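You operate a simulated robot arm through the tools that you are given. There is no shell and no other tool. Be economical: measure what you need, move in short steps, check, and stop when the job is done.

The job below is to be done with a simulated robot arm. You get a single attempt, and the scene is never put back.

Task
Take the bottle labelled "Test strips" from the right drainer of the sink bench and leave it on top of the foils carton there. Put the tall orange-banded bottle from the top of the white-topped table on the blue board. Open the spares drawer, put the wide nozzle on the top of the test bench away in the inside of the spares drawer and shut the drawer again. Press the blue result button three times. Turn the mixer knob to 5. Open the beakers door, take the labels carton from the second shelf from the bottom of the store rack and leave it in the shelf of the beakers cupboard and shut the door again. The order is free. Set down upright: bottle, tall orange-banded bottle, wide nozzle, labels carton.

The check looks at the end state, three seconds after you hand in, the way a careful person would. Anything else that was tipped, shoved, dropped, spilled or broken makes it a failure.

Robot
A 6-joint arm with a fingered hand on a trunk, on a base that drives. Base frame: it is fixed to the floor where the robot stands at the start and does not move with it; the origin is under the middle of the robot, x ahead of it, y to its left, z up; the surface under the hand at the start is at about z = 0.876. Lengths are in m, angles in rad, forces in N, time in s.
With the tool pointing down near the work surface it reaches from about 0.26 to 0.6 m from the robot's upright axis, wherever it stands. Its first joint turns from -2.897 to 2.897 rad. Places, roughly: beakers door [-0.3, 8.7, 0.5]; blue board (27x20x2 cm) [-2.2, 1.2, 0.8]; blue result button [-1.1, 8.8, 0.9]; foils carton [0.5, -0.25, 1]; inside of the spares drawer [-1.4, 9, 0.1]; labels carton [-3.5, 9.25, 0.75]; mixer knob [-2.2, 9.2, 0.9]; shelf of the beakers cupboard [-0.3, 9.1, 0.5]; small blue bottle, teal bottle [0.5, 0, 1]; spares drawer [-1.4, 8.9, 0.2]; tall orange-banded bottle (9x9x24 cm) [-2.2, 1.5, 0.9]; wide nozzle (4x4x5 cm) [-0.6, 8.9, 0.9]. Payload 3.2 kg.
The TCP is the grasp point between the finger pads, 0.022 m short of the fingertips. In the tool frame z runs along the fingers and y along their closing line. Largest opening 0.112 m; the body of the gripper starts 0.06 m behind the TCP. The gripper is a hand of 3 fingers: y runs from the thumb to the fingers, the wrist lies at [0, 0, -0.218] in the tool frame, and closing takes about 1.5 s.
Orientation is that of the tool frame in the base frame, as a unit quaternion [x, y, z, w]. With the fingers straight down and closing along the base's y, the tool's x points along the base's -x, its y along +y and its z along -z.

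Tools
- The arm moves only by the tool jog_arm. Its argument "rows" is a list that holds one entry, the list of rows, each a list of 6 numbers: the shift along the tool's x, y, z in cm, then the turn, a rotation vector about the tool's x, y, z in degrees. In form: [[[x, y, z, ax, ay, az], ...]]. A call has 1 to 10 rows; each row is the pose to reach, as a shift and turn from the pose commanded when the call began, along the tool's axes at that moment. "gripper" is the finger opening in cm, from 0 to 11.2, set as the call begins (left out, the last holds). Each row takes 0.2 s and may step no farther than 0.05 m and 0.15 rad from the row before; otherwise, or with a gripper value out of range, the whole call is refused. Where a pose cannot be reached the arm comes as near as it can. A force on the tool above 40 N (or 10 N above the force at the start of the call, whichever is more), or a blocked arm, ends the call early, and 0.2 s more pass. Each finger travels about 0.108 m/s and halts on what it meets, pressing with about 22 N; the grip force reading is that of the motor and also rises with nothing between the fingers. The clock runs only during rows and for 0.2 s after the last one: add rows that repeat a pose to give the fingers time. It gives the time, the measured TCP pose, the force on the tool (base axes), the opening and the grip force at its end, in the units of the frame above (readings bear some noise), with the torque about the TCP (base axes, N m) and any sound that the robot's microphone picked up.
- Cameras (640 x 400 px; columns grow to the right, rows downward): "scene" is now at [0.0108, 0.1192, 1.5004]; the picture's right is [-0.58, -0.81, 0.00], its down [-0.53, 0.38, -0.76] and it looks along [0.62, -0.44, -0.65] (base axes); focal length 256 px, centre (320, 200). "wrist" rides on the gripper at [0.066, 0.003, -0.08] in the tool frame; the picture's right is [-0.05, 1.00, 0.00], its down [-0.77, -0.03, -0.64] and it looks along [-0.64, -0.03, 0.77] (tool axes); focal length 275 px, centre (320, 200). There is no depth. A picture from a camera that has moved, and an enlarged one, comes with that camera's place and axes in the base frame and with its lens.
- snapshot(camera): a new picture of that camera. No time passes.
- slide_trunk(by): slides the trunk up (or, below 0, down) by that many m; the arm and the scene camera ride with it, the base frame stays. It gives what a move gives, with no picture.
- base_move(legs): drives the robot by 1 to 6 legs, each [ahead, turn to the left] in m and rad, along the robot's own axes; the way and the turn of a leg run together, so that a leg with both is an arc; at most 1.5 m and 3.142 rad a leg. The arm and the cameras ride along, it lands a little off, and it stops where it bumps. It gives what a move gives.
- finger_targets(finger1, finger2, thumb_bend): sets how far each is bent, from 0 (flat) to 1 (curled in); at 0.3 the hand is open as for a grip, at 0.7 the pads meet at the TCP. One left out holds its place. A second passes; each finger stops where it meets its share of the squeeze, and holds until it gets a number again. A gripper value or a shape takes the hand back. It gives what a move gives, with no picture; readings hold the bend of each and the force on the fingers (four entries, about 0 where the hand has none), thumb and palm.
- hand_shape(shape): the hand has 3 fingers and takes this shape, open, in about a second: jaw (thumb against the fingers, like two jaws); tri (thumb and two fingers); tip (a fingertip pinch); poke (one finger out to press); point (the index stretched); flat (the hand flat); cup (the hand cupped); fist (a fist). The gripper value then closes the fingers along that shape, each until it touches; the sizes above hold for jaw. It gives what a move gives, with no picture.
- head_to(pan, tilt): turns the head with the scene camera to pan (to the left, within 2.705 rad either way) and tilt (down, from -0.506 to 1.204), counted from straight ahead of the robot. It gives what a move gives.
- enlarge(camera, box): a new picture of the part [left, top, right, bottom] of that camera's present view, enlarged. No time passes.
- finish_job(): hands the job in; it is judged then, once.

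Work in short steps. Places have to be worked out from the pictures, the camera data and where the tool is seen: move nearer, look again, correct. Check each grasp and each placing, and mend what went wrong. You have 207 turns and 184 pictures in all, those below and enlarged ones among them. Open the gripper and draw the arm clear of the work before you hand the job in, unless the task says otherwise.

The tools are called after "Emit:" as name(argument=value, ...) on one line, values as JSON. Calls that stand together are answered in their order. jog_arm: Moves the arm, as the interface text tells. Its arguments: {"type":"object","properties":{"rows":{"type":"array"},"gripper":{"type":"number"}},"required":["rows"]} The other tools are called the same way: slide_trunk (by) slides the trunk up or down; hand_shape (shape) gives the hand a shape; finger_targets (finger1, finger2, thumb_bend) moves the fingers one by one; base_move (legs) drives the base; head_to (pan, tilt) turns the head that bears the scene camera; snapshot (camera) takes a picture; enlarge (camera, box) takes an enlarged picture of a part of a camera's view; finish_job () hands the job in.

At the start:

```text
time_s: 0.0
eef_pos: [0.3347, -0.0662, 1.2016]
tcp_rot: [0.002, 1.0, 0.001, 0.001]
force: [-0.7, -0.8, 1.1]
moment: [-0.02, 0.0, 0.03]
gripper_width: 0.1118
grasp_force: 0.0
shape: jaw
bend: [0.3, 0.3, 0.3]
finger forces: [0.0, 0.0, 0.0, 0.1, 0.0, 0.0]
trunk travel left (down, up): [-0.525, 0.065]
robot x, y, heading: [-0.004, 0.0012, 0.002]
head pan, tilt: [-0.62, 0.703]
```

scene: 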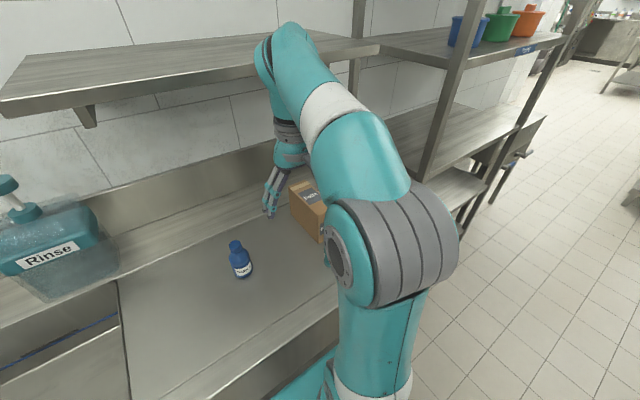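
wrist: 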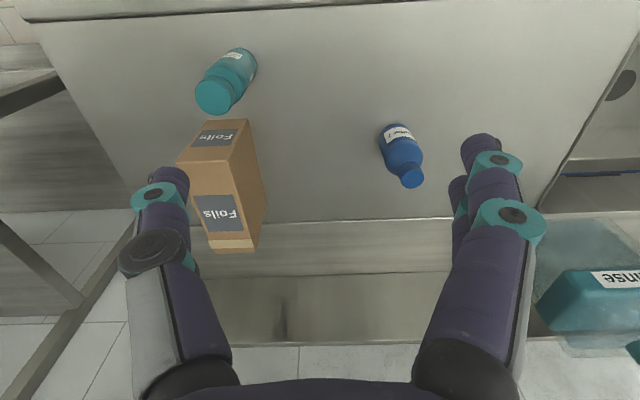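

I see a blue and a teal bottle on the drainer; I need to read their labels first.

Emit:
enlarge(camera="wrist", box=[360, 100, 440, 200])

Emit:
enlarge(camera="wrist", box=[170, 40, 290, 260])

Emit:
enlarge(camera="scene", box=[200, 160, 340, 290])

```text
4.00 times, centred on (400, 150) of wrist
camera zoom: at [0.2686, -0.0636, 1.2808], right [0.05, 1.0, 0.0], down [0.77, -0.04, 0.64], along [0.64, -0.03, -0.77], focal length 1101 px, centre (0, 400)
```

zoom: 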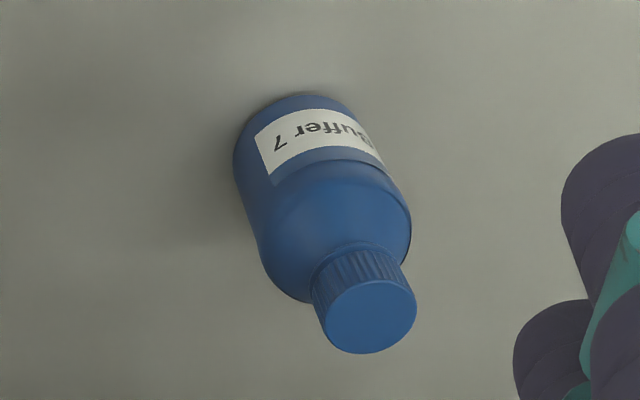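

```text
1.82 times, centred on (230, 150) of wrist
camera zoom: at [0.2686, -0.0636, 1.2808], right [0.05, 1.0, 0.0], down [0.77, -0.04, 0.64], along [0.64, -0.03, -0.77], focal length 500 px, centre (484, 291)
```

zoom: 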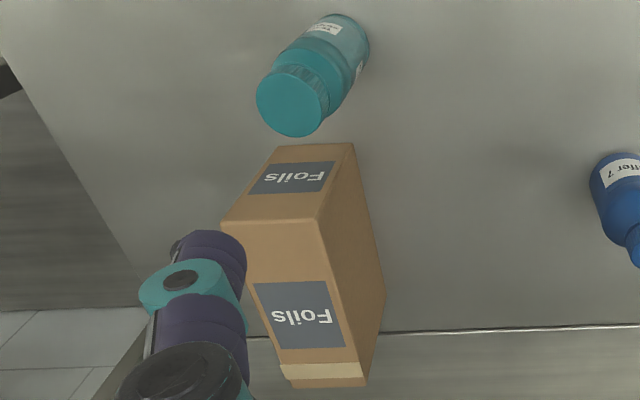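

```text
3.08 times, centred on (270, 225) of scene
camera zoom: at [0.0108, 0.1192, 1.5004], right [-0.58, -0.81, 0.0], down [-0.53, 0.38, -0.76], along [0.62, -0.44, -0.65], focal length 788 px, centre (474, 123)
```

zoom: 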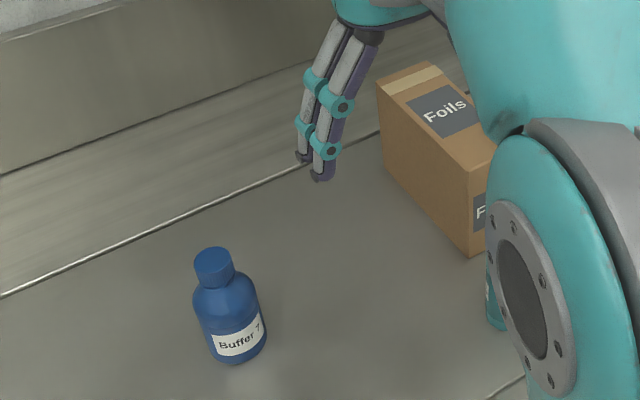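

The blue bottle is "Buffer 7"; I check the teal one.

Emit:
enlarge(camera="wrist", box=[186, 35, 266, 120])

```text
4.71 times, centred on (226, 78) of wrist
camera zoom: at [0.2686, -0.0636, 1.2808], right [0.05, 1.0, 0.0], down [0.77, -0.04, 0.64], along [0.64, -0.03, -0.77], focal length 1295 px, centre (762, 776)
```

zoom: 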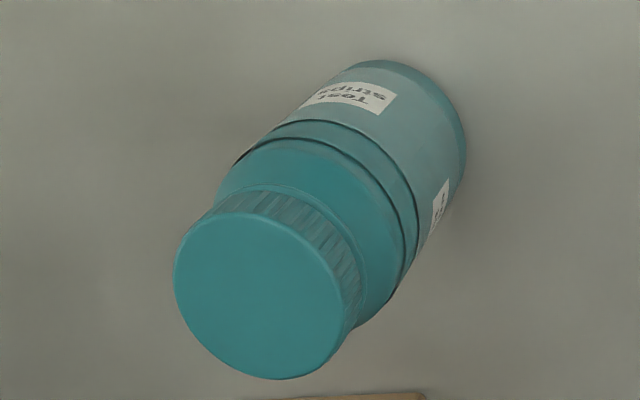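

The teal bottle is "Test strips", standing at about (0.355, -0.168), top about z 1.02. The carton spans about x 0.436–0.596, y -0.245–-0.18, top z≈1.0. I move above the bottle and look again.

Emit:
jog_arm(rows=[[[-0.7, -3.4, 0, 0, 0, 0], [-1.4, -6.8, 0, 0, 0, 0], [-2.0, -10.2, 0, 0, 0, 0], [-2.0, -10.2, 4, 0, 0, 0], [-2.0, -10.2, 4, 0, 0, 0]]])

Emit:
snapshot(camera="wrist")

Emit:
snapshot(camera="scene")

```text
time_s: 1.2
eef_pos: [0.356, -0.1681, 1.1605]
tcp_rot: [0.001, 1.0, 0.002, 0.001]
force: [0.4, 1.4, 0.0]
moment: [0.01, -0.01, 0.02]
gripper_width: 0.1121
grasp_force: 0.1
shape: jaw
bend: [0.3, 0.3, 0.3]
finger forces: [0.1, 0.2, 0.1, 0.0, 0.1, 0.1]
trunk travel left (down, up): [-0.525, 0.065]
robot x, y, heading: [-0.0025, -0.0004, 0.0]
head pan, tilt: [-0.62, 0.703]
```

```text
177 pictures are left
camera wrist: at [0.2891, -0.1657, 1.2388], right [0.05, 1.0, 0.0], down [0.77, -0.04, 0.64], along [0.64, -0.03, -0.77], focal length 275 px, centre (320, 200)
```

wrist: 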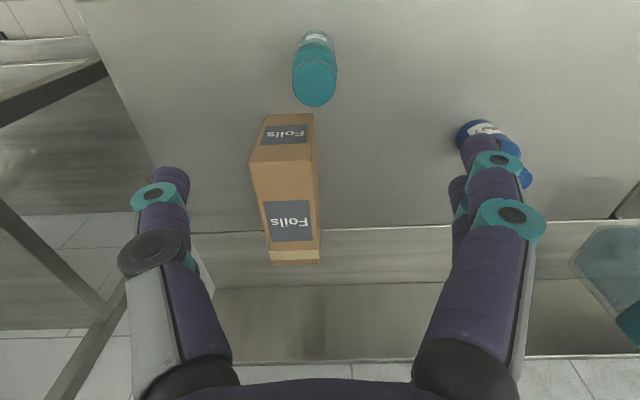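

```text
176 pictures are left
camera scene: at [0.0108, 0.1192, 1.5004], right [-0.58, -0.81, 0.0], down [-0.53, 0.38, -0.76], along [0.62, -0.44, -0.65], focal length 256 px, centre (320, 200)
```

scene: 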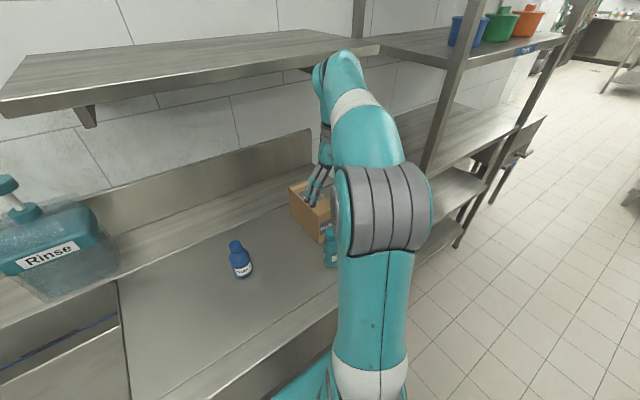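

The bottle sits ahead in wrist view; I enlarge it to measure base and top.

Emit:
enlarge(camera="wrist", box=[260, 20, 380, 120])

```text
4.00 times, centred on (320, 70) of wrist
camera zoom: at [0.2891, -0.1657, 1.2388], right [0.05, 1.0, 0.0], down [0.77, -0.04, 0.64], along [0.64, -0.03, -0.77], focal length 1101 px, centre (320, 720)
```

zoom: 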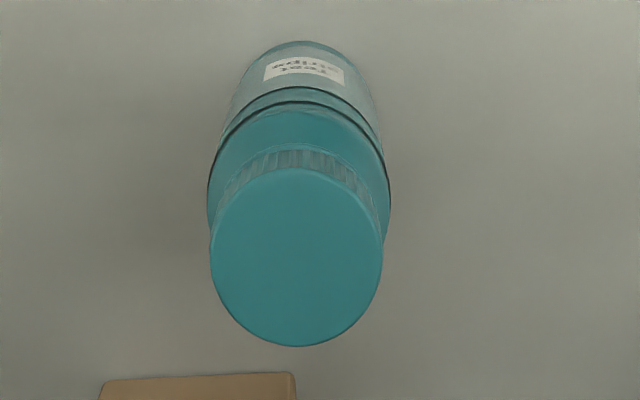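

The bottle is about 4.4 cm wide, top z≈1.0, centre (0.362, -0.172). I descend over it with open fingers, then check before closing.

Emit:
jog_arm(rows=[[[-0.6, -0.4, 4, 0, 0, 0], [-0.6, -0.4, 8, 0, 0, 0], [-0.6, -0.4, 12, 0, 0, 0], [-0.6, -0.4, 15, 0, 0, 0], [-0.6, -0.4, 18, 0, 0, 0], [-0.6, -0.4, 21.3, 0, 0, 0], [-0.6, -0.4, 21.3, 0, 0, 0]]])

Emit:
snapshot(camera="wrist")

```text
time_s: 2.8
eef_pos: [0.3629, -0.1728, 0.947]
tcp_rot: [0.001, 1.0, 0.001, 0.001]
force: [0.7, 0.9, 0.4]
moment: [0.01, 0.0, 0.02]
gripper_width: 0.1119
grasp_force: 0.0
shape: jaw
bend: [0.3, 0.3, 0.3]
finger forces: [0.0, 0.1, 0.1, 0.0, 0.0, 0.1]
trunk travel left (down, up): [-0.525, 0.065]
robot x, y, heading: [0.0033, 0.0014, -0.001]
head pan, tilt: [-0.62, 0.703]
```

```text
174 pictures are left
camera wrist: at [0.2962, -0.1697, 1.026], right [0.05, 1.0, 0.0], down [0.77, -0.04, 0.64], along [0.64, -0.03, -0.77], focal length 275 px, centre (320, 200)
```

wrist: 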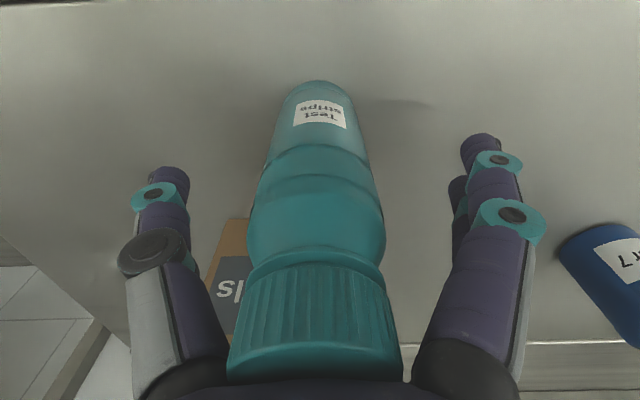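

The bottle is centred between the fingers. I close the hand on it.

Emit:
jog_arm(rows=[[[0, 0, 0, 0, 0, 0], [0, 0, 0, 0, 0, 0], [0, 0, 0, 0, 0, 0], [0, 0, 0, 0, 0, 0], [0, 0, 0, 0, 0, 0], [0, 0, 0, 0, 0, 0], [0, 0, 0, 0, 0, 0], [0, 0, 0, 0, 0, 0]]], gripper=2.5)

Emit:
snapshot(camera="wrist")

```text
time_s: 4.6
eef_pos: [0.3624, -0.1725, 0.9475]
tcp_rot: [0.001, 1.0, 0.001, 0.001]
force: [0.2, 0.0, -0.2]
moment: [0.01, -0.02, 0.05]
gripper_width: 0.0328
grasp_force: 21.7
shape: jaw
bend: [0.73, 0.73, 0.7]
finger forces: [11.0, 9.5, 0.0, 0.0, 19.2, 0.0]
trunk travel left (down, up): [-0.525, 0.065]
robot x, y, heading: [-0.0013, 0.0011, -0.003]
head pan, tilt: [-0.62, 0.703]
```

```text
173 pictures are left
camera wrist: at [0.2963, -0.1698, 1.0262], right [0.05, 1.0, 0.0], down [0.77, -0.04, 0.64], along [0.64, -0.03, -0.77], focal length 275 px, centre (320, 200)
```

wrist: 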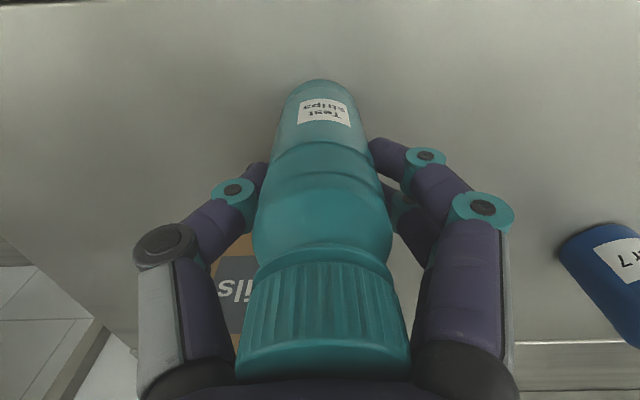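

Grip is firm (22 N). A shelf overhangs the bench; I lift with the trunk by 6 cm, which also gives parallax to measure the shelf edge.

Emit:
slide_trunk(by=0.06)

Emit:
snapshot(camera="scene")

Emit:
snapshot(camera="wrist")

```text
time_s: 5.6
eef_pos: [0.3621, -0.1723, 1.0085]
tcp_rot: [0.0, 1.0, 0.001, 0.0]
force: [-0.7, -0.3, -1.1]
moment: [0.04, -0.02, 0.01]
gripper_width: 0.0326
grasp_force: 21.8
shape: jaw
bend: [0.73, 0.73, 0.7]
finger forces: [10.9, 9.5, 0.0, 0.1, 19.1, 0.0]
trunk travel left (down, up): [-0.585, 0.005]
robot x, y, heading: [0.0021, -0.0005, 0.004]
head pan, tilt: [-0.62, 0.703]
```

```text
172 pictures are left
camera scene: at [0.011, 0.1191, 1.5604], right [-0.58, -0.81, 0.0], down [-0.53, 0.38, -0.76], along [0.62, -0.44, -0.65], focal length 256 px, centre (320, 200)
```

scene: 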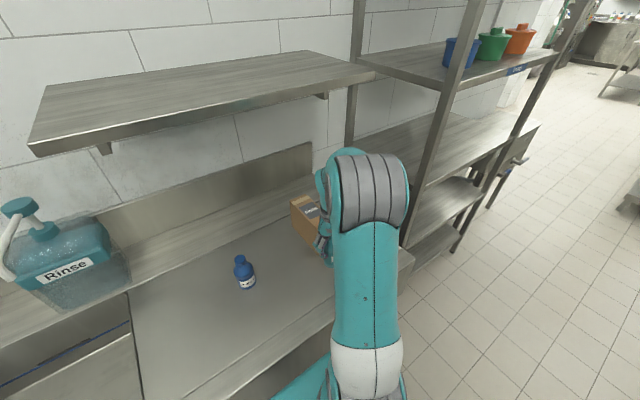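

```text
171 pictures are left
camera wrist: at [0.2963, -0.1698, 1.0862], right [0.05, 1.0, 0.0], down [0.77, -0.04, 0.64], along [0.64, -0.03, -0.77], focal length 275 px, centre (320, 200)
```

wrist: 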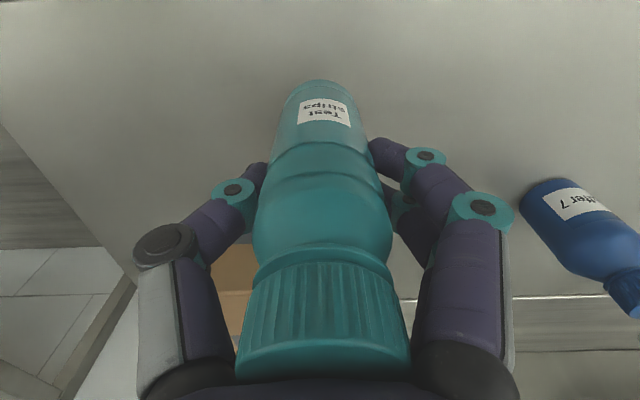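

Shelf front edge is at x≈0.517, z≈1.38, so I'll set the bottle on the front half of the carton top (x≈0.47), keeping the wrist clear. I lift 10 cm and shift to y -0.212 first.

Emit:
jog_arm(rows=[[[0, 0, -3.5, 0, 0, 0], [0, 0, -7, 0, 0, 0], [0, 0, -10, 0, 0, 0], [0, -2, -10, 0, 0, 0], [0, -4, -10, 0, 0, 0], [0, -4, -10, 0, 0, 0]]])

Emit:
snapshot(camera="wrist")

Emit:
snapshot(camera="scene")

```text
time_s: 7.0
eef_pos: [0.3616, -0.2117, 1.1088]
tcp_rot: [-0.001, 1.0, 0.001, 0.001]
force: [-1.2, 0.0, -0.1]
moment: [0.0, 0.02, 0.01]
gripper_width: 0.0327
grasp_force: 21.8
shape: jaw
bend: [0.73, 0.73, 0.7]
finger forces: [10.9, 9.7, 0.0, 0.0, 19.3, 0.0]
trunk travel left (down, up): [-0.585, 0.005]
robot x, y, heading: [0.002, -0.0009, 0.001]
head pan, tilt: [-0.62, 0.703]
```

```text
170 pictures are left
camera wrist: at [0.2962, -0.2096, 1.1879], right [0.05, 1.0, 0.0], down [0.77, -0.04, 0.64], along [0.64, -0.03, -0.77], focal length 275 px, centre (320, 200)
```

wrist: 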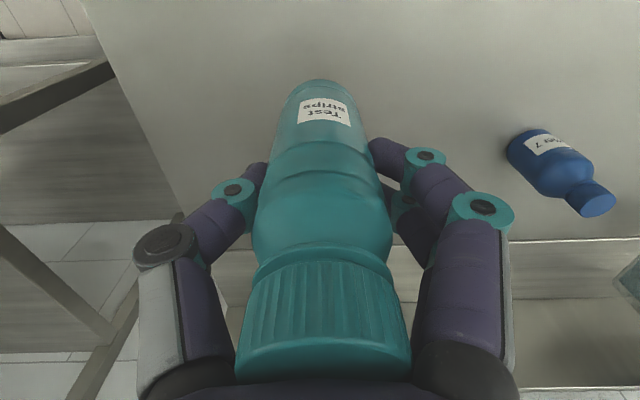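

```text
169 pictures are left
camera scene: at [0.0109, 0.1192, 1.5604], right [-0.58, -0.81, 0.0], down [-0.53, 0.38, -0.76], along [0.62, -0.44, -0.65], focal length 256 px, centre (320, 200)
```

scene: 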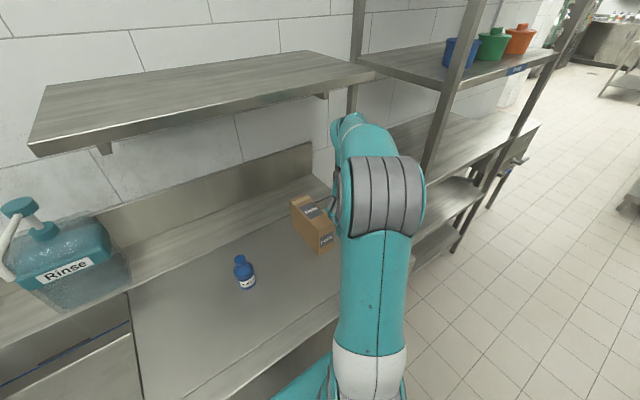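

I check the carton's place from the scene camera.

Emit:
enlarge(camera="scene", box=[270, 170, 350, 270])

```text
4.00 times, centred on (310, 220) of scene
camera zoom: at [0.0109, 0.1192, 1.5604], right [-0.58, -0.81, 0.0], down [-0.53, 0.38, -0.76], along [0.62, -0.44, -0.65], focal length 1024 px, centre (360, 120)
```

zoom: 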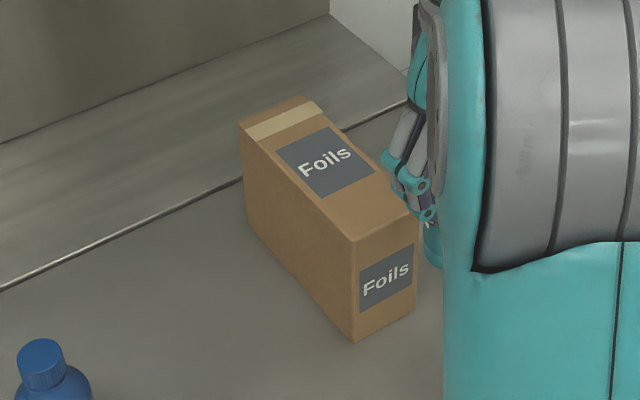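

Carton confirmed (x 0.436–0.60, y -0.24–-0.176, top 1.0). I move the bottle forward over its front half.

Emit:
jog_arm(rows=[[[-2.5, 0.3, 0, 0, 0, 0], [-5, 0.3, 0, 0, 0, 0], [-7.5, 0.3, 0, 0, 0, 0], [-10, 0.3, 0, 0, 0, 0], [-11.3, 0.3, 0, 0, 0, 0], [-11.3, 0.3, 0, 0, 0, 0]]])

Emit:
snapshot(camera="scene")

Emit:
snapshot(camera="wrist")

```text
time_s: 8.4
eef_pos: [0.4749, -0.2096, 1.1069]
tcp_rot: [-0.001, 1.0, 0.001, 0.001]
force: [-0.1, 0.5, -1.5]
moment: [0.01, -0.03, 0.01]
gripper_width: 0.0326
grasp_force: 21.9
shape: jaw
bend: [0.73, 0.73, 0.7]
finger forces: [11.0, 9.6, 0.0, 0.0, 19.1, 0.1]
trunk travel left (down, up): [-0.585, 0.005]
robot x, y, heading: [0.0043, 0.0035, -0.001]
head pan, tilt: [-0.62, 0.703]
```

```text
167 pictures are left
camera scene: at [0.0109, 0.1191, 1.5604], right [-0.58, -0.81, 0.0], down [-0.53, 0.38, -0.76], along [0.62, -0.44, -0.65], focal length 256 px, centre (320, 200)
```

scene: 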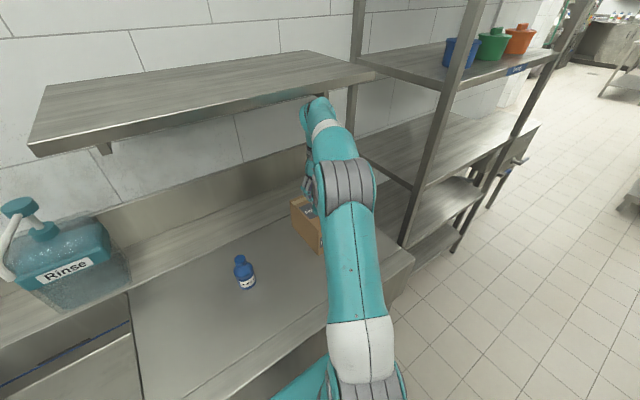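

```text
166 pictures are left
camera wrist: at [0.4084, -0.2079, 1.1862], right [0.05, 1.0, 0.0], down [0.77, -0.04, 0.64], along [0.64, -0.03, -0.77], focal length 275 px, centre (320, 200)
```

wrist: 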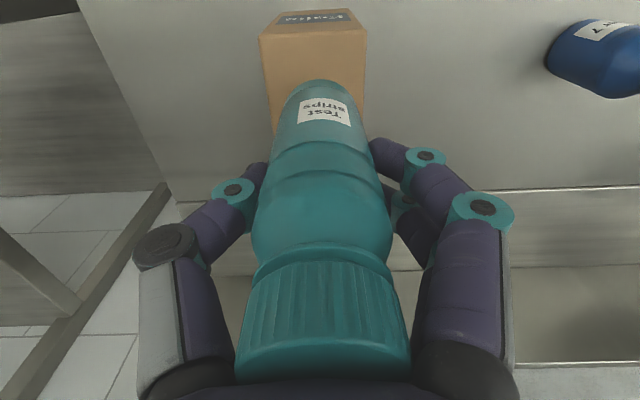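

The bottle is over the carton's front half. I lower it near contact.

Emit:
jog_arm(rows=[[[0, -0.1, 1.2, 0, 0, 0], [0, -0.1, 2.4, 0, 0, 0], [0, -0.1, 3.0, 0, 0, 0], [0, -0.1, 3.3, 0, 0, 0], [0, -0.1, 3.3, 0, 0, 0]]])

Emit:
snapshot(camera="wrist")

```text
time_s: 9.6
eef_pos: [0.476, -0.2109, 1.0741]
tcp_rot: [0.001, 1.0, 0.0, 0.0]
force: [-0.2, -0.3, -1.5]
moment: [0.0, -0.03, -0.01]
gripper_width: 0.0325
grasp_force: 21.8
shape: jaw
bend: [0.73, 0.73, 0.7]
finger forces: [11.3, 9.6, 0.0, 0.0, 19.2, 0.0]
trunk travel left (down, up): [-0.585, 0.005]
robot x, y, heading: [-0.0025, 0.0008, -0.003]
head pan, tilt: [-0.62, 0.703]
```

```text
165 pictures are left
camera wrist: at [0.4094, -0.2084, 1.1529], right [0.05, 1.0, 0.0], down [0.77, -0.04, 0.64], along [0.64, -0.03, -0.77], focal length 275 px, centre (320, 200)
```

wrist: 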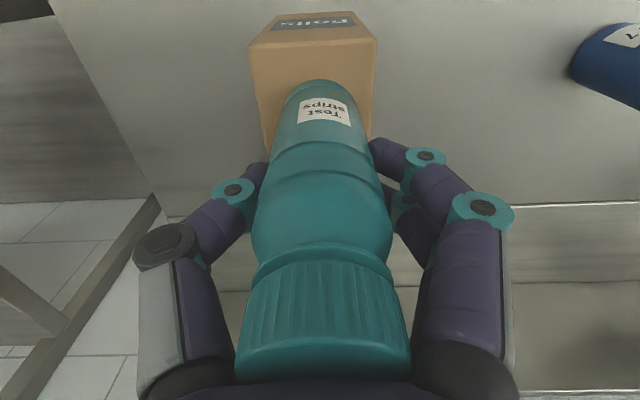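

Close to contact; I lower in 1 mm steps and watch the force.

Emit:
jog_arm(rows=[[[0, 0, 0.1, 0, 0, 0], [0, 0, 0.2, 0, 0, 0], [0, 0, 0.3, 0, 0, 0], [0, 0, 0.3, 0, 0, 0]]])

```text
time_s: 10.6
eef_pos: [0.4744, -0.212, 1.0727]
tcp_rot: [0.0, 1.0, 0.001, 0.002]
force: [0.8, -0.5, 1.7]
moment: [-0.02, 0.0, 0.02]
gripper_width: 0.0327
grasp_force: 21.6
shape: jaw
bend: [0.73, 0.74, 0.7]
finger forces: [11.0, 9.9, 0.0, 0.1, 19.7, 0.0]
trunk travel left (down, up): [-0.585, 0.005]
robot x, y, heading: [-0.0003, 0.0006, -0.007]
head pan, tilt: [-0.62, 0.703]
```

Slight force rise; a little more.

Emit:
jog_arm(rows=[[[0, 0, 0.1, 0, 0, 0], [0, 0, 0.2, 0, 0, 0], [0, 0, 0.2, 0, 0, 0]]])

```text
time_s: 11.4
eef_pos: [0.4745, -0.2102, 1.0705]
tcp_rot: [0.001, 1.0, 0.001, 0.001]
force: [2.0, -1.5, 14.9]
moment: [-0.01, 0.01, 0.03]
gripper_width: 0.033
grasp_force: 22.1
shape: jaw
bend: [0.74, 0.74, 0.7]
finger forces: [12.3, 11.2, 0.1, 0.0, 23.6, 0.0]
trunk travel left (down, up): [-0.585, 0.005]
robot x, y, heading: [0.0002, 0.0011, -0.001]
head pan, tilt: [-0.62, 0.703]
```

Contact at 15 N. I ease up 1 mm and open the fingers.

Emit:
jog_arm(rows=[[[0, 0, -0.15, 0, 0, 0], [0, 0, -0.15, 0, 0, 0]]])

Emit:
jog_arm(rows=[[[0, 0, 0, 0, 0, 0], [0, 0, 0, 0, 0, 0], [0, 0, 0, 0, 0, 0], [0, 0, 0, 0, 0, 0], [0, 0, 0, 0, 0, 0], [0, 0, 0, 0, 0, 0], [0, 0, 0, 0, 0, 0]]], gripper=11)

Emit:
snapshot(camera="wrist")

```text
time_s: 12.0
eef_pos: [0.4743, -0.2096, 1.0709]
tcp_rot: [0.001, 1.0, 0.001, 0.001]
force: [0.8, -1.2, 7.3]
moment: [-0.05, -0.01, 0.02]
gripper_width: 0.0331
grasp_force: 21.9
shape: jaw
bend: [0.74, 0.74, 0.7]
finger forces: [12.5, 10.8, 0.0, 0.0, 22.8, 0.0]
trunk travel left (down, up): [-0.585, 0.005]
robot x, y, heading: [-0.0028, 0.0012, -0.002]
head pan, tilt: [-0.62, 0.703]
```

```text
time_s: 13.6
eef_pos: [0.476, -0.2103, 1.0712]
tcp_rot: [0.0, 1.0, 0.001, 0.0]
force: [-0.4, 0.1, -0.4]
moment: [-0.02, -0.01, -0.02]
gripper_width: 0.1099
grasp_force: 0.2
shape: jaw
bend: [0.34, 0.34, 0.32]
finger forces: [0.2, 0.0, 0.1, 0.0, 0.0, 0.1]
trunk travel left (down, up): [-0.585, 0.005]
robot x, y, heading: [-0.0017, -0.0048, 0.005]
head pan, tilt: [-0.62, 0.703]
```

```text
164 pictures are left
camera wrist: at [0.4093, -0.2076, 1.1501], right [0.05, 1.0, 0.0], down [0.77, -0.04, 0.64], along [0.64, -0.03, -0.77], focal length 275 px, centre (320, 200)
```

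wrist: 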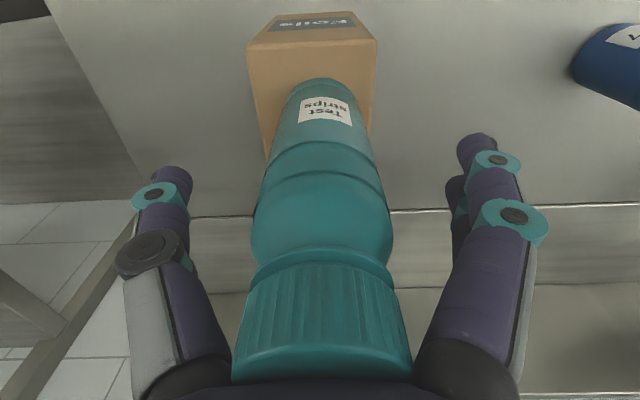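

The bottle stands upright on the carton. I retreat backwards (-x) with the open hand straddling it, avoiding the shelf.

Emit:
jog_arm(rows=[[[0, 0, -1, 0, 0, 0], [3, 0, -1, 0, 0, 0], [6, 0, -1, 0, 0, 0], [9, 0, -1, 0, 0, 0], [12, 0, -1, 0, 0, 0], [14, 0, -5, 0, 0, 0], [15, 0, -9, 0, 0, 0], [15, 0, -13, 0, 0, 0], [15, 0, -13, 0, 0, 0]]])

Emit:
snapshot(camera="wrist")

Emit:
snapshot(camera="scene")

```text
time_s: 15.6
eef_pos: [0.3259, -0.2115, 1.2008]
tcp_rot: [0.001, 1.0, 0.001, 0.001]
force: [0.3, -0.1, -0.5]
moment: [0.03, 0.04, 0.01]
gripper_width: 0.1097
grasp_force: 0.1
shape: jaw
bend: [0.34, 0.34, 0.32]
finger forces: [0.1, 0.1, 0.0, 0.0, 0.0, 0.0]
trunk travel left (down, up): [-0.585, 0.005]
robot x, y, heading: [0.0032, -0.0004, 0.003]
head pan, tilt: [-0.62, 0.703]
```

```text
163 pictures are left
camera wrist: at [0.2594, -0.2084, 1.2803], right [0.05, 1.0, 0.0], down [0.77, -0.04, 0.64], along [0.64, -0.03, -0.77], focal length 275 px, centre (320, 200)
```

wrist: 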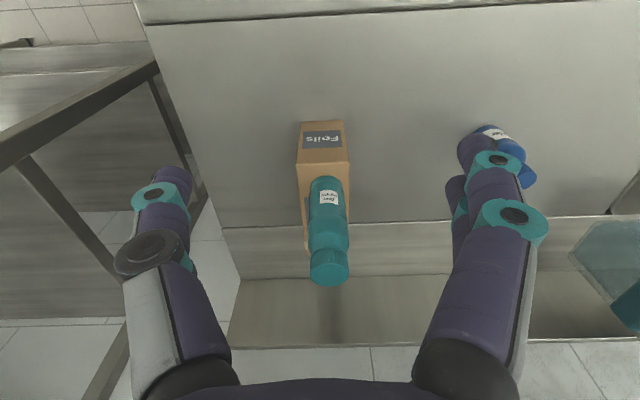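

```text
162 pictures are left
camera scene: at [0.0108, 0.1191, 1.5604], right [-0.58, -0.81, 0.0], down [-0.53, 0.38, -0.76], along [0.62, -0.44, -0.65], focal length 256 px, centre (320, 200)
```

scene: 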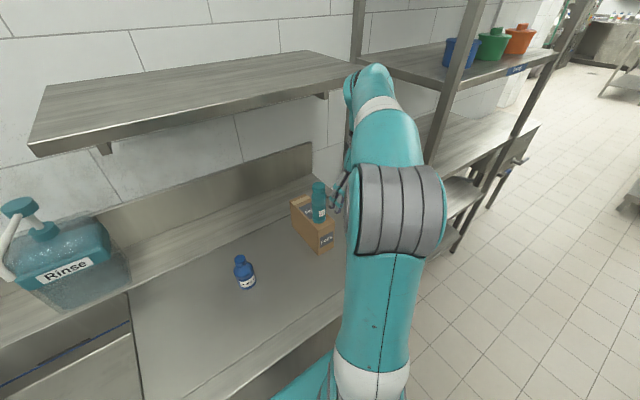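

Bottle one is done. Now I look around toward the white-topped table and for driving obstacles.

Emit:
head_to(pan=2.55, tilt=0.35)

Emit:
snapshot(camera="scene")

Emit:
head_to(pan=1.6, tilt=0.35)

Emit:
snapshot(camera="scene")

```text
time_s: 18.3
eef_pos: [0.3253, -0.2127, 1.2005]
tcp_rot: [0.001, 1.0, 0.001, 0.001]
force: [0.6, -0.1, -0.8]
moment: [-0.01, 0.0, 0.0]
gripper_width: 0.1097
grasp_force: 0.1
shape: jaw
bend: [0.34, 0.34, 0.32]
finger forces: [0.0, 0.0, 0.0, 0.0, 0.0, 0.0]
trunk travel left (down, up): [-0.585, 0.005]
robot x, y, heading: [-0.0009, 0.001, 0.004]
head pan, tilt: [2.55, 0.351]
```

```text
161 pictures are left
camera scene: at [-0.1354, 0.2204, 1.5921], right [0.56, 0.83, 0.0], down [0.29, -0.19, -0.94], along [-0.78, 0.52, -0.34], focal length 256 px, centre (320, 200)
```

scene: 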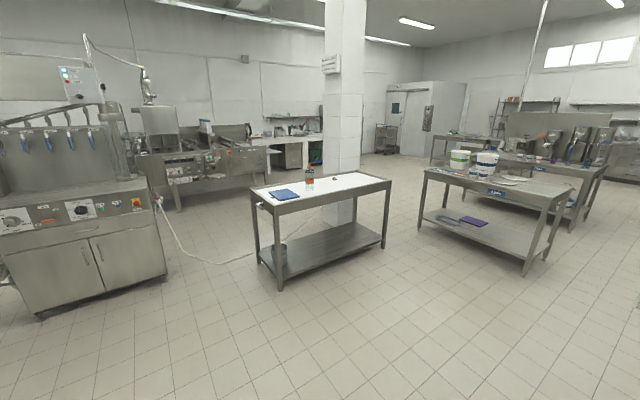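

```text
time_s: 19.5
eef_pos: [0.3249, -0.2122, 1.2002]
tcp_rot: [0.001, 1.0, 0.0, 0.001]
force: [-0.1, 0.6, 0.4]
moment: [-0.04, 0.01, -0.01]
gripper_width: 0.1099
grasp_force: 0.1
shape: jaw
bend: [0.34, 0.34, 0.32]
finger forces: [0.1, 0.1, 0.0, 0.0, 0.0, 0.0]
trunk travel left (down, up): [-0.585, 0.005]
robot x, y, heading: [0.0052, -0.0009, -0.004]
head pan, tilt: [1.6, 0.351]
```

```text
160 pictures are left
camera scene: at [-0.061, 0.2615, 1.5921], right [1.0, 0.03, 0.0], down [0.01, -0.34, -0.94], along [-0.03, 0.94, -0.34], focal length 256 px, centre (320, 200)
```

scene: 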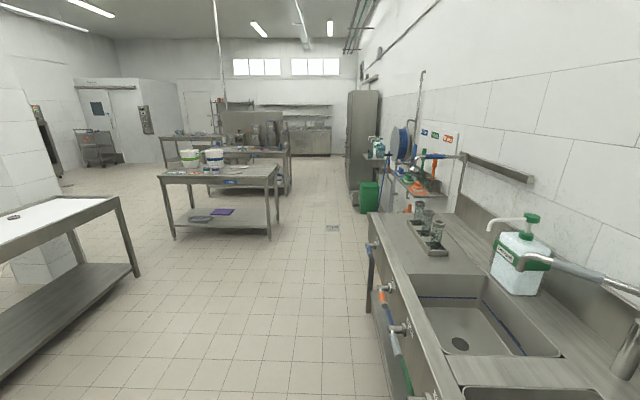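

The table's near long edge is at about x=-2.03, y from 1.04 to 2.46. I back away from the bench and drive to about (-1.5, 1.35), facing -x.

Emit:
base_move(legs=[[-0.5, 0], [0, 2.232], [1.0, 0], [0.7, 0], [0, 0.91]])

Emit:
head_to(pan=0.0, tilt=0.6)

Emit:
snapshot(camera="scene")

```text
time_s: 36.1
eef_pos: [-1.6417, 1.6765, 1.2003]
tcp_rot: [0.908, -0.419, -0.001, 0.0]
force: [-0.4, -0.1, -0.8]
moment: [-0.01, -0.01, 0.0]
gripper_width: 0.1096
grasp_force: 0.0
shape: jaw
bend: [0.34, 0.34, 0.32]
finger forces: [0.0, 0.0, 0.0, 0.1, 0.1, 0.0]
trunk travel left (down, up): [-0.585, 0.005]
robot x, y, heading: [-1.5918, 1.2899, 2.278]
head pan, tilt: [1.6, 0.351]
stopped in leg 4: the robot was blocked; the commanded pose is now the measured one
```

```text
time_s: 37.8
eef_pos: [-1.6428, 1.6761, 1.2007]
tcp_rot: [0.908, -0.419, -0.001, 0.001]
force: [-0.8, 0.9, 0.4]
moment: [-0.04, 0.03, -0.03]
gripper_width: 0.11
grasp_force: 0.1
shape: jaw
bend: [0.34, 0.34, 0.32]
finger forces: [0.1, 0.0, 0.0, 0.1, 0.1, 0.0]
trunk travel left (down, up): [-0.585, 0.005]
robot x, y, heading: [-1.5909, 1.2928, 2.274]
head pan, tilt: [0.0, 0.6]
```

```text
159 pictures are left
camera scene: at [-1.7346, 1.2084, 1.5694], right [0.76, 0.65, 0.0], down [0.37, -0.43, -0.83], along [-0.54, 0.63, -0.56], focal length 256 px, centre (320, 200)
```

scene: 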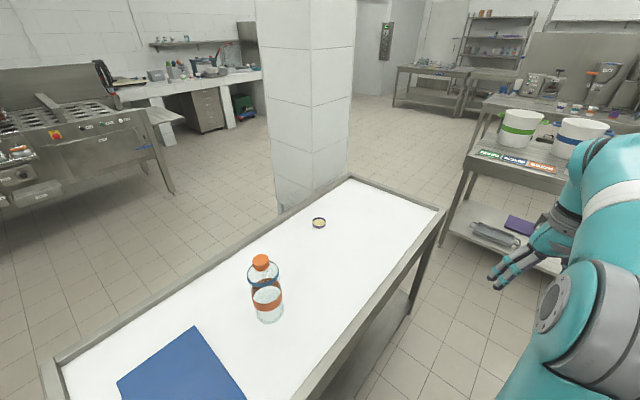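

The robot bumped lightly at about 0.35 m from the table edge (x≈-1.935). The bottle stands at ≈(-2.17, 1.46), top z≈1.04; board centre ≈(-2.17, 1.18). I back off, turn to face -x and creep nearer.

Emit:
base_move(legs=[[-0.1, 0], [0, 0.866]])

Emit:
snapshot(camera="scene")

```text
time_s: 41.2
eef_pos: [-1.8527, 1.4241, 1.2002]
tcp_rot: [1.0, 0.003, -0.001, 0.0]
force: [0.9, 0.8, 0.3]
moment: [-0.03, 0.0, 0.02]
gripper_width: 0.1101
grasp_force: 0.0
shape: jaw
bend: [0.34, 0.34, 0.32]
finger forces: [0.0, 0.1, 0.1, 0.0, 0.1, 0.0]
trunk travel left (down, up): [-0.585, 0.005]
robot x, y, heading: [-1.5237, 1.2084, -3.131]
head pan, tilt: [0.0, 0.6]
```

```text
158 pictures are left
camera scene: at [-1.5514, 1.0513, 1.5693], right [-0.01, 1.0, 0.0], down [0.56, 0.0, -0.83], along [-0.83, -0.01, -0.56], focal length 256 px, centre (320, 200)
```

scene: 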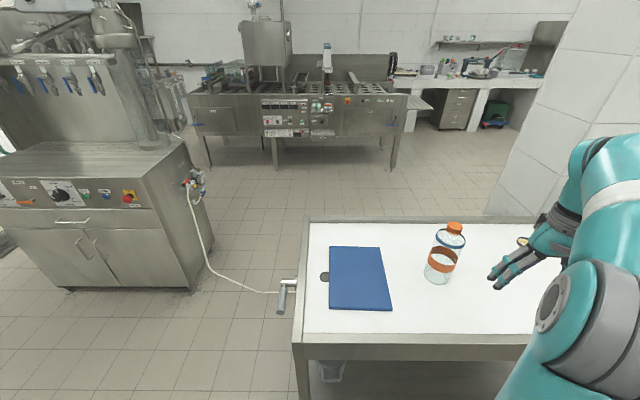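

Bottle at ≈(-2.186, 1.475), board centre ≈(-2.175, 1.178). I shift sideways to y≈1.33 and close in to x≈-1.63.

Emit:
base_move(legs=[[0, -1.571], [0.125, 0], [0, 1.571], [0.12, 0]])

Emit:
snapshot(camera="scene")

```text
time_s: 51.0
eef_pos: [-1.9787, 1.537, 1.2009]
tcp_rot: [1.0, 0.013, 0.0, 0.0]
force: [0.1, 0.1, -0.2]
moment: [-0.02, -0.05, 0.0]
gripper_width: 0.1101
grasp_force: 0.0
shape: jaw
bend: [0.34, 0.34, 0.32]
finger forces: [0.1, 0.0, 0.1, 0.0, 0.0, 0.1]
trunk travel left (down, up): [-0.585, 0.005]
robot x, y, heading: [-1.6448, 1.3354, -3.115]
head pan, tilt: [0.0, 0.6]
```

```text
157 pictures are left
camera scene: at [-1.6696, 1.1712, 1.5693], right [-0.03, 1.0, 0.0], down [0.57, 0.02, -0.82], along [-0.82, -0.02, -0.57], focal length 256 px, centre (320, 200)
```

scene: 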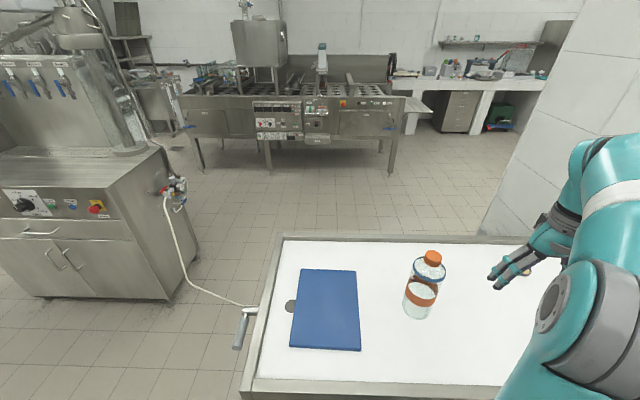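

Robot is at (-1.645, 1.335). I look closer at the bottle before moving over it.

Emit:
enlarge(camera="scene", box=[380, 235, 480, 330])

```text
4.21 times, centred on (430, 282) of scene
camera zoom: at [-1.6696, 1.1712, 1.5693], right [-0.03, 1.0, 0.0], down [0.57, 0.02, -0.82], along [-0.82, -0.02, -0.57], focal length 1078 px, centre (-143, -147)
```

zoom: 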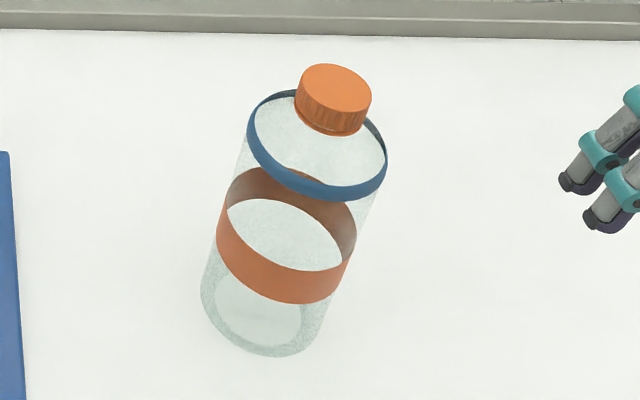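

Bottle: orange cap about 5 cm wide at z 1.01–1.045, body about 9 cm. I'll grip the cap from above; first move over it and look with the wrist camera.

Emit:
jog_arm(rows=[[[-4, 1.2, 0, 0, 0, 0], [-8, 2.4, 0, 0, 0, 0], [-12, 3.6, 0, 0, 0, 0], [-16, 4.6, 0, 0, 0, 0], [-20.8, 5.7, 0, 0, 0, 0], [-20.8, 5.7, 0, 0, 0, 0]]], gripper=11.2)

Emit:
snapshot(camera="wrist")

```text
time_s: 52.4
eef_pos: [-2.1465, 1.4829, 1.1985]
tcp_rot: [1.0, 0.014, -0.001, 0.0]
force: [-0.2, -0.3, 0.5]
moment: [0.02, 0.02, -0.01]
gripper_width: 0.1119
grasp_force: 0.1
shape: jaw
bend: [0.3, 0.3, 0.3]
finger forces: [0.0, 0.0, 0.0, 0.1, 0.0, 0.0]
out of reach, approached as far as the arm can: row 5, 6
trunk travel left (down, up): [-0.585, 0.005]
robot x, y, heading: [-1.6454, 1.3379, -3.115]
head pan, tilt: [0.0, 0.6]
```

```text
155 pictures are left
camera wrist: at [-2.0798, 1.4815, 1.2774], right [-0.02, -1.0, 0.0], down [-0.77, 0.02, 0.64], along [-0.64, 0.01, -0.77], focal length 275 px, centre (320, 200)
```

wrist: 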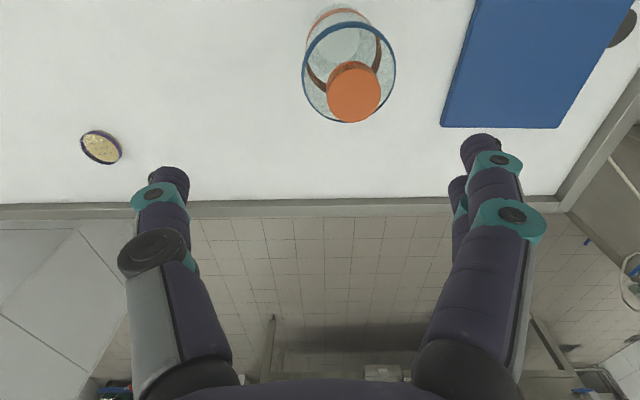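

Wrist view puts the bottle at ≈(-2.16, 1.453). The last command was out of reach, so I step down 5 cm and read where I am.

Emit:
jog_arm(rows=[[[0, 0, 2.5, 0, 0, 0], [0, 1, 5, 0, 0, 0], [0, 3, 5, 0, 0, 0], [0, 3, 5, 0, 0, 0]]])

Emit:
snapshot(camera="wrist")

```text
time_s: 53.4
eef_pos: [-2.1451, 1.4534, 1.1497]
tcp_rot: [1.0, 0.013, -0.001, 0.001]
force: [-0.8, 0.3, -0.7]
moment: [-0.01, 0.02, 0.01]
gripper_width: 0.1118
grasp_force: 0.1
shape: jaw
bend: [0.3, 0.3, 0.3]
finger forces: [0.0, 0.1, 0.0, 0.0, 0.0, 0.0]
trunk travel left (down, up): [-0.585, 0.005]
robot x, y, heading: [-1.6462, 1.3336, -3.114]
head pan, tilt: [0.0, 0.6]
```

```text
154 pictures are left
camera wrist: at [-2.0788, 1.4519, 1.2282], right [-0.02, -1.0, 0.0], down [-0.77, 0.02, 0.64], along [-0.64, 0.01, -0.77], focal length 275 px, centre (320, 200)
```

wrist: 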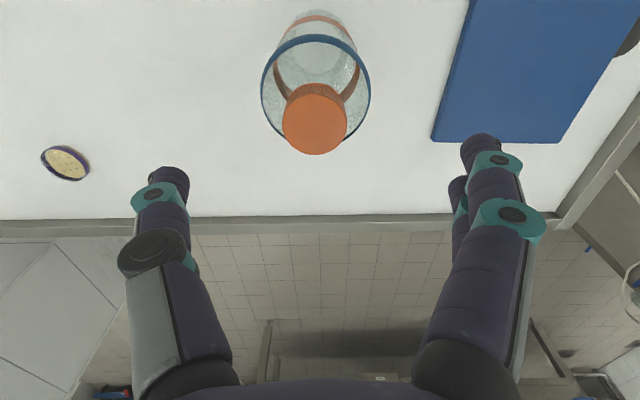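

Triangulated: cap centre (-2.157, 1.457), top z 1.045. I descend to TCP z≈1.026.

Emit:
jog_arm(rows=[[[-1.2, -0.3, 3, 0, 0, 0], [-1.2, -0.3, 6, 0, 0, 0], [-1.2, -0.3, 9, 0, 0, 0], [-1.2, -0.3, 11, 0, 0, 0], [-1.2, -0.3, 12.4, 0, 0, 0], [-1.2, -0.3, 12.4, 0, 0, 0]]])

Emit:
snapshot(camera="wrist")

```text
time_s: 54.8
eef_pos: [-2.1592, 1.4574, 1.0263]
tcp_rot: [1.0, 0.014, -0.001, 0.001]
force: [0.2, -0.5, 0.1]
moment: [0.02, -0.03, -0.03]
gripper_width: 0.1118
grasp_force: 0.1
shape: jaw
bend: [0.3, 0.3, 0.3]
finger forces: [0.0, 0.0, 0.0, 0.1, 0.0, 0.0]
trunk travel left (down, up): [-0.585, 0.005]
robot x, y, heading: [-1.646, 1.3328, -3.117]
head pan, tilt: [0.0, 0.6]
```

```text
153 pictures are left
camera wrist: at [-2.093, 1.4551, 1.1042], right [-0.02, -1.0, 0.0], down [-0.77, 0.02, 0.64], along [-0.64, 0.01, -0.77], focal length 275 px, centre (320, 200)
```

wrist: 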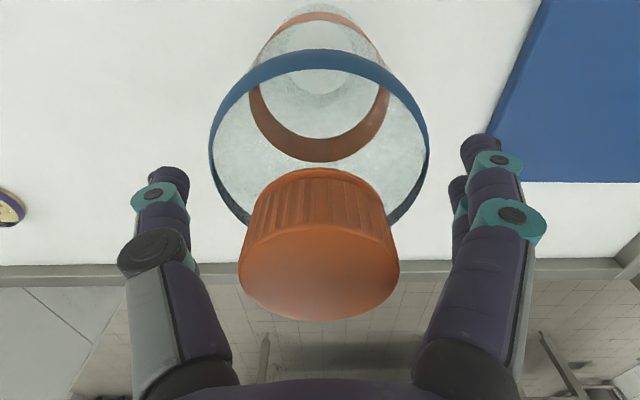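

Aligned on the cap. I close the hand.

Emit:
jog_arm(rows=[[[0, 0, 0, 0, 0, 0], [0, 0, 0, 0, 0, 0], [0, 0, 0, 0, 0, 0], [0, 0, 0, 0, 0, 0], [0, 0, 0, 0, 0, 0], [0, 0, 0, 0, 0, 0], [0, 0, 0, 0, 0, 0]]], gripper=2.5)

Emit:
snapshot(camera="wrist")

```text
time_s: 56.4
eef_pos: [-2.1584, 1.4565, 1.025]
tcp_rot: [1.0, 0.013, 0.001, 0.001]
force: [-0.1, -0.5, -0.1]
moment: [0.01, 0.01, 0.01]
gripper_width: 0.0788
grasp_force: 21.6
shape: jaw
bend: [0.66, 0.69, 0.63]
finger forces: [9.5, 10.0, 0.1, 0.1, 19.3, 0.0]
trunk travel left (down, up): [-0.585, 0.005]
robot x, y, heading: [-1.6451, 1.3358, -3.113]
head pan, tilt: [0.0, 0.6]
```

```text
152 pictures are left
camera wrist: at [-2.093, 1.4552, 1.1045], right [-0.02, -1.0, 0.0], down [-0.77, 0.02, 0.64], along [-0.64, 0.01, -0.77], focal length 275 px, centre (320, 200)
```

wrist: 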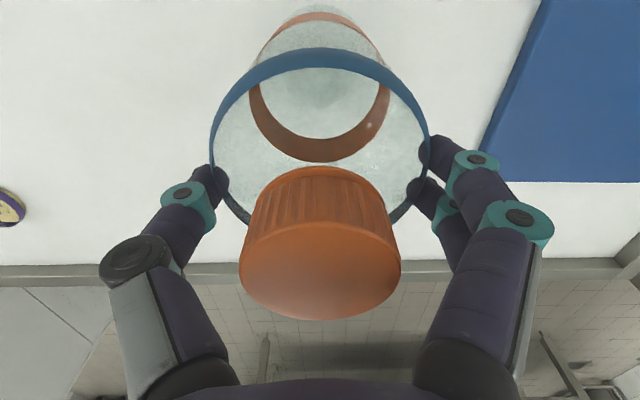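

The fingertips caught the shoulder rather than the cap. I reopen, go 2.8 cm lower (palm still above the cap) and grip the body itself.

Emit:
jog_arm(rows=[[[0, 0, 0, 0, 0, 0], [0, 0, 0, 0, 0, 0], [0, 0, 0, 0, 0, 0], [0, 0, 0, 0, 0, 0], [0, 0, 0.9, 0, 0, 0], [0, 0, 1.8, 0, 0, 0], [0, 0, 2.7, 0, 0, 0], [0, 0, 2.7, 0, 0, 0]]], gripper=11.2)

Emit:
jog_arm(rows=[[[0, 0, 0, 0, 0, 0], [0, 0, 0, 0, 0, 0], [0, 0, 0, 0, 0, 0], [0, 0, 0, 0, 0, 0], [0, 0, 0, 0, 0, 0], [0, 0, 0, 0, 0, 0], [0, 0, 0, 0, 0, 0]]], gripper=2.5)

Emit:
snapshot(camera="wrist")

```text
time_s: 58.2
eef_pos: [-2.1587, 1.4565, 0.9983]
tcp_rot: [1.0, 0.013, -0.001, 0.001]
force: [-0.7, 0.2, 12.2]
moment: [0.04, -0.11, 0.03]
gripper_width: 0.1118
grasp_force: 0.2
shape: jaw
bend: [0.3, 0.3, 0.3]
finger forces: [5.5, 0.4, 0.0, 0.0, 6.0, 1.4]
trunk travel left (down, up): [-0.585, 0.005]
robot x, y, heading: [-1.6442, 1.3344, -3.115]
head pan, tilt: [0.0, 0.6]
```

```text
time_s: 59.8
eef_pos: [-2.1577, 1.4565, 0.9997]
tcp_rot: [1.0, 0.013, -0.001, 0.001]
force: [0.2, -0.7, 8.0]
moment: [-0.16, 0.05, -0.01]
gripper_width: 0.0927
grasp_force: 21.8
shape: jaw
bend: [0.54, 0.7, 0.47]
finger forces: [12.1, 12.0, 0.0, 0.1, 22.7, 4.1]
trunk travel left (down, up): [-0.585, 0.005]
robot x, y, heading: [-1.6472, 1.3327, -3.116]
head pan, tilt: [0.0, 0.6]
```

```text
151 pictures are left
camera wrist: at [-2.0911, 1.4547, 1.0775], right [-0.02, -1.0, 0.0], down [-0.77, 0.02, 0.64], along [-0.64, 0.01, -0.77], focal length 275 px, centre (320, 200)
```

wrist: 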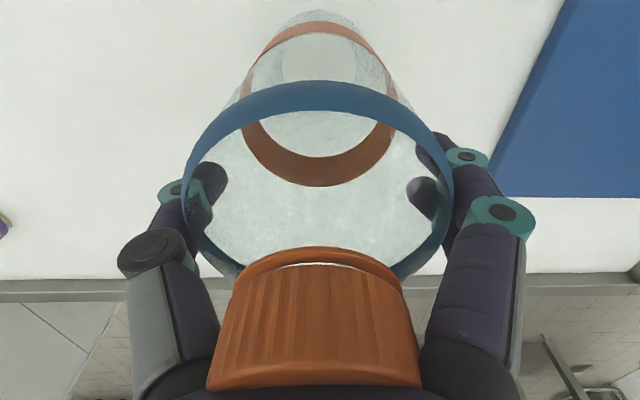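

The hand now grips the body (9.3 cm), with the palm lightly on the cap. I lift 4 cm and check.

Emit:
jog_arm(rows=[[[0, 0, -0.5, 0, 0, 0], [0, 0, -1.5, 0, 0, 0], [0, 0, -2.5, 0, 0, 0], [0, 0, -3.5, 0, 0, 0], [0, 0, -4.5, 0, 0, 0], [0, 0, -4.5, 0, 0, 0]]])

Emit:
snapshot(camera="wrist")

Emit:
snapshot(camera="scene")

```text
time_s: 61.2
eef_pos: [-2.1592, 1.4558, 1.0432]
tcp_rot: [1.0, 0.012, 0.0, 0.0]
force: [0.3, 0.1, -0.7]
moment: [0.01, 0.02, -0.01]
gripper_width: 0.0924
grasp_force: 22.5
shape: jaw
bend: [0.54, 0.7, 0.47]
finger forces: [11.7, 11.9, 0.1, 0.0, 22.8, 2.4]
trunk travel left (down, up): [-0.585, 0.005]
robot x, y, heading: [-1.6465, 1.3333, -3.114]
head pan, tilt: [0.0, 0.6]
```

```text
150 pictures are left
camera wrist: at [-2.0926, 1.4544, 1.1231], right [-0.02, -1.0, 0.0], down [-0.77, 0.02, 0.64], along [-0.64, 0.01, -0.77], focal length 275 px, centre (320, 200)
```

wrist: 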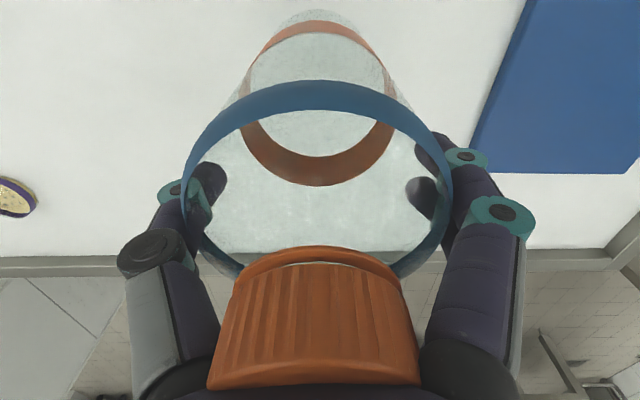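

```text
149 pictures are left
camera scene: at [-1.6682, 1.1713, 1.5693], right [-0.03, 1.0, 0.0], down [0.56, 0.02, -0.83], along [-0.82, -0.02, -0.56], focal length 256 px, centre (320, 200)
```

scene: 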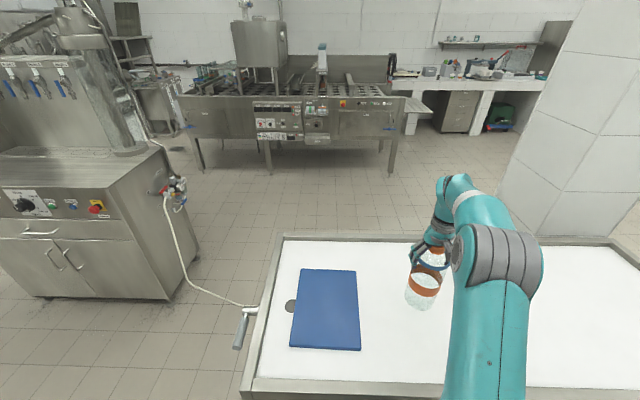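

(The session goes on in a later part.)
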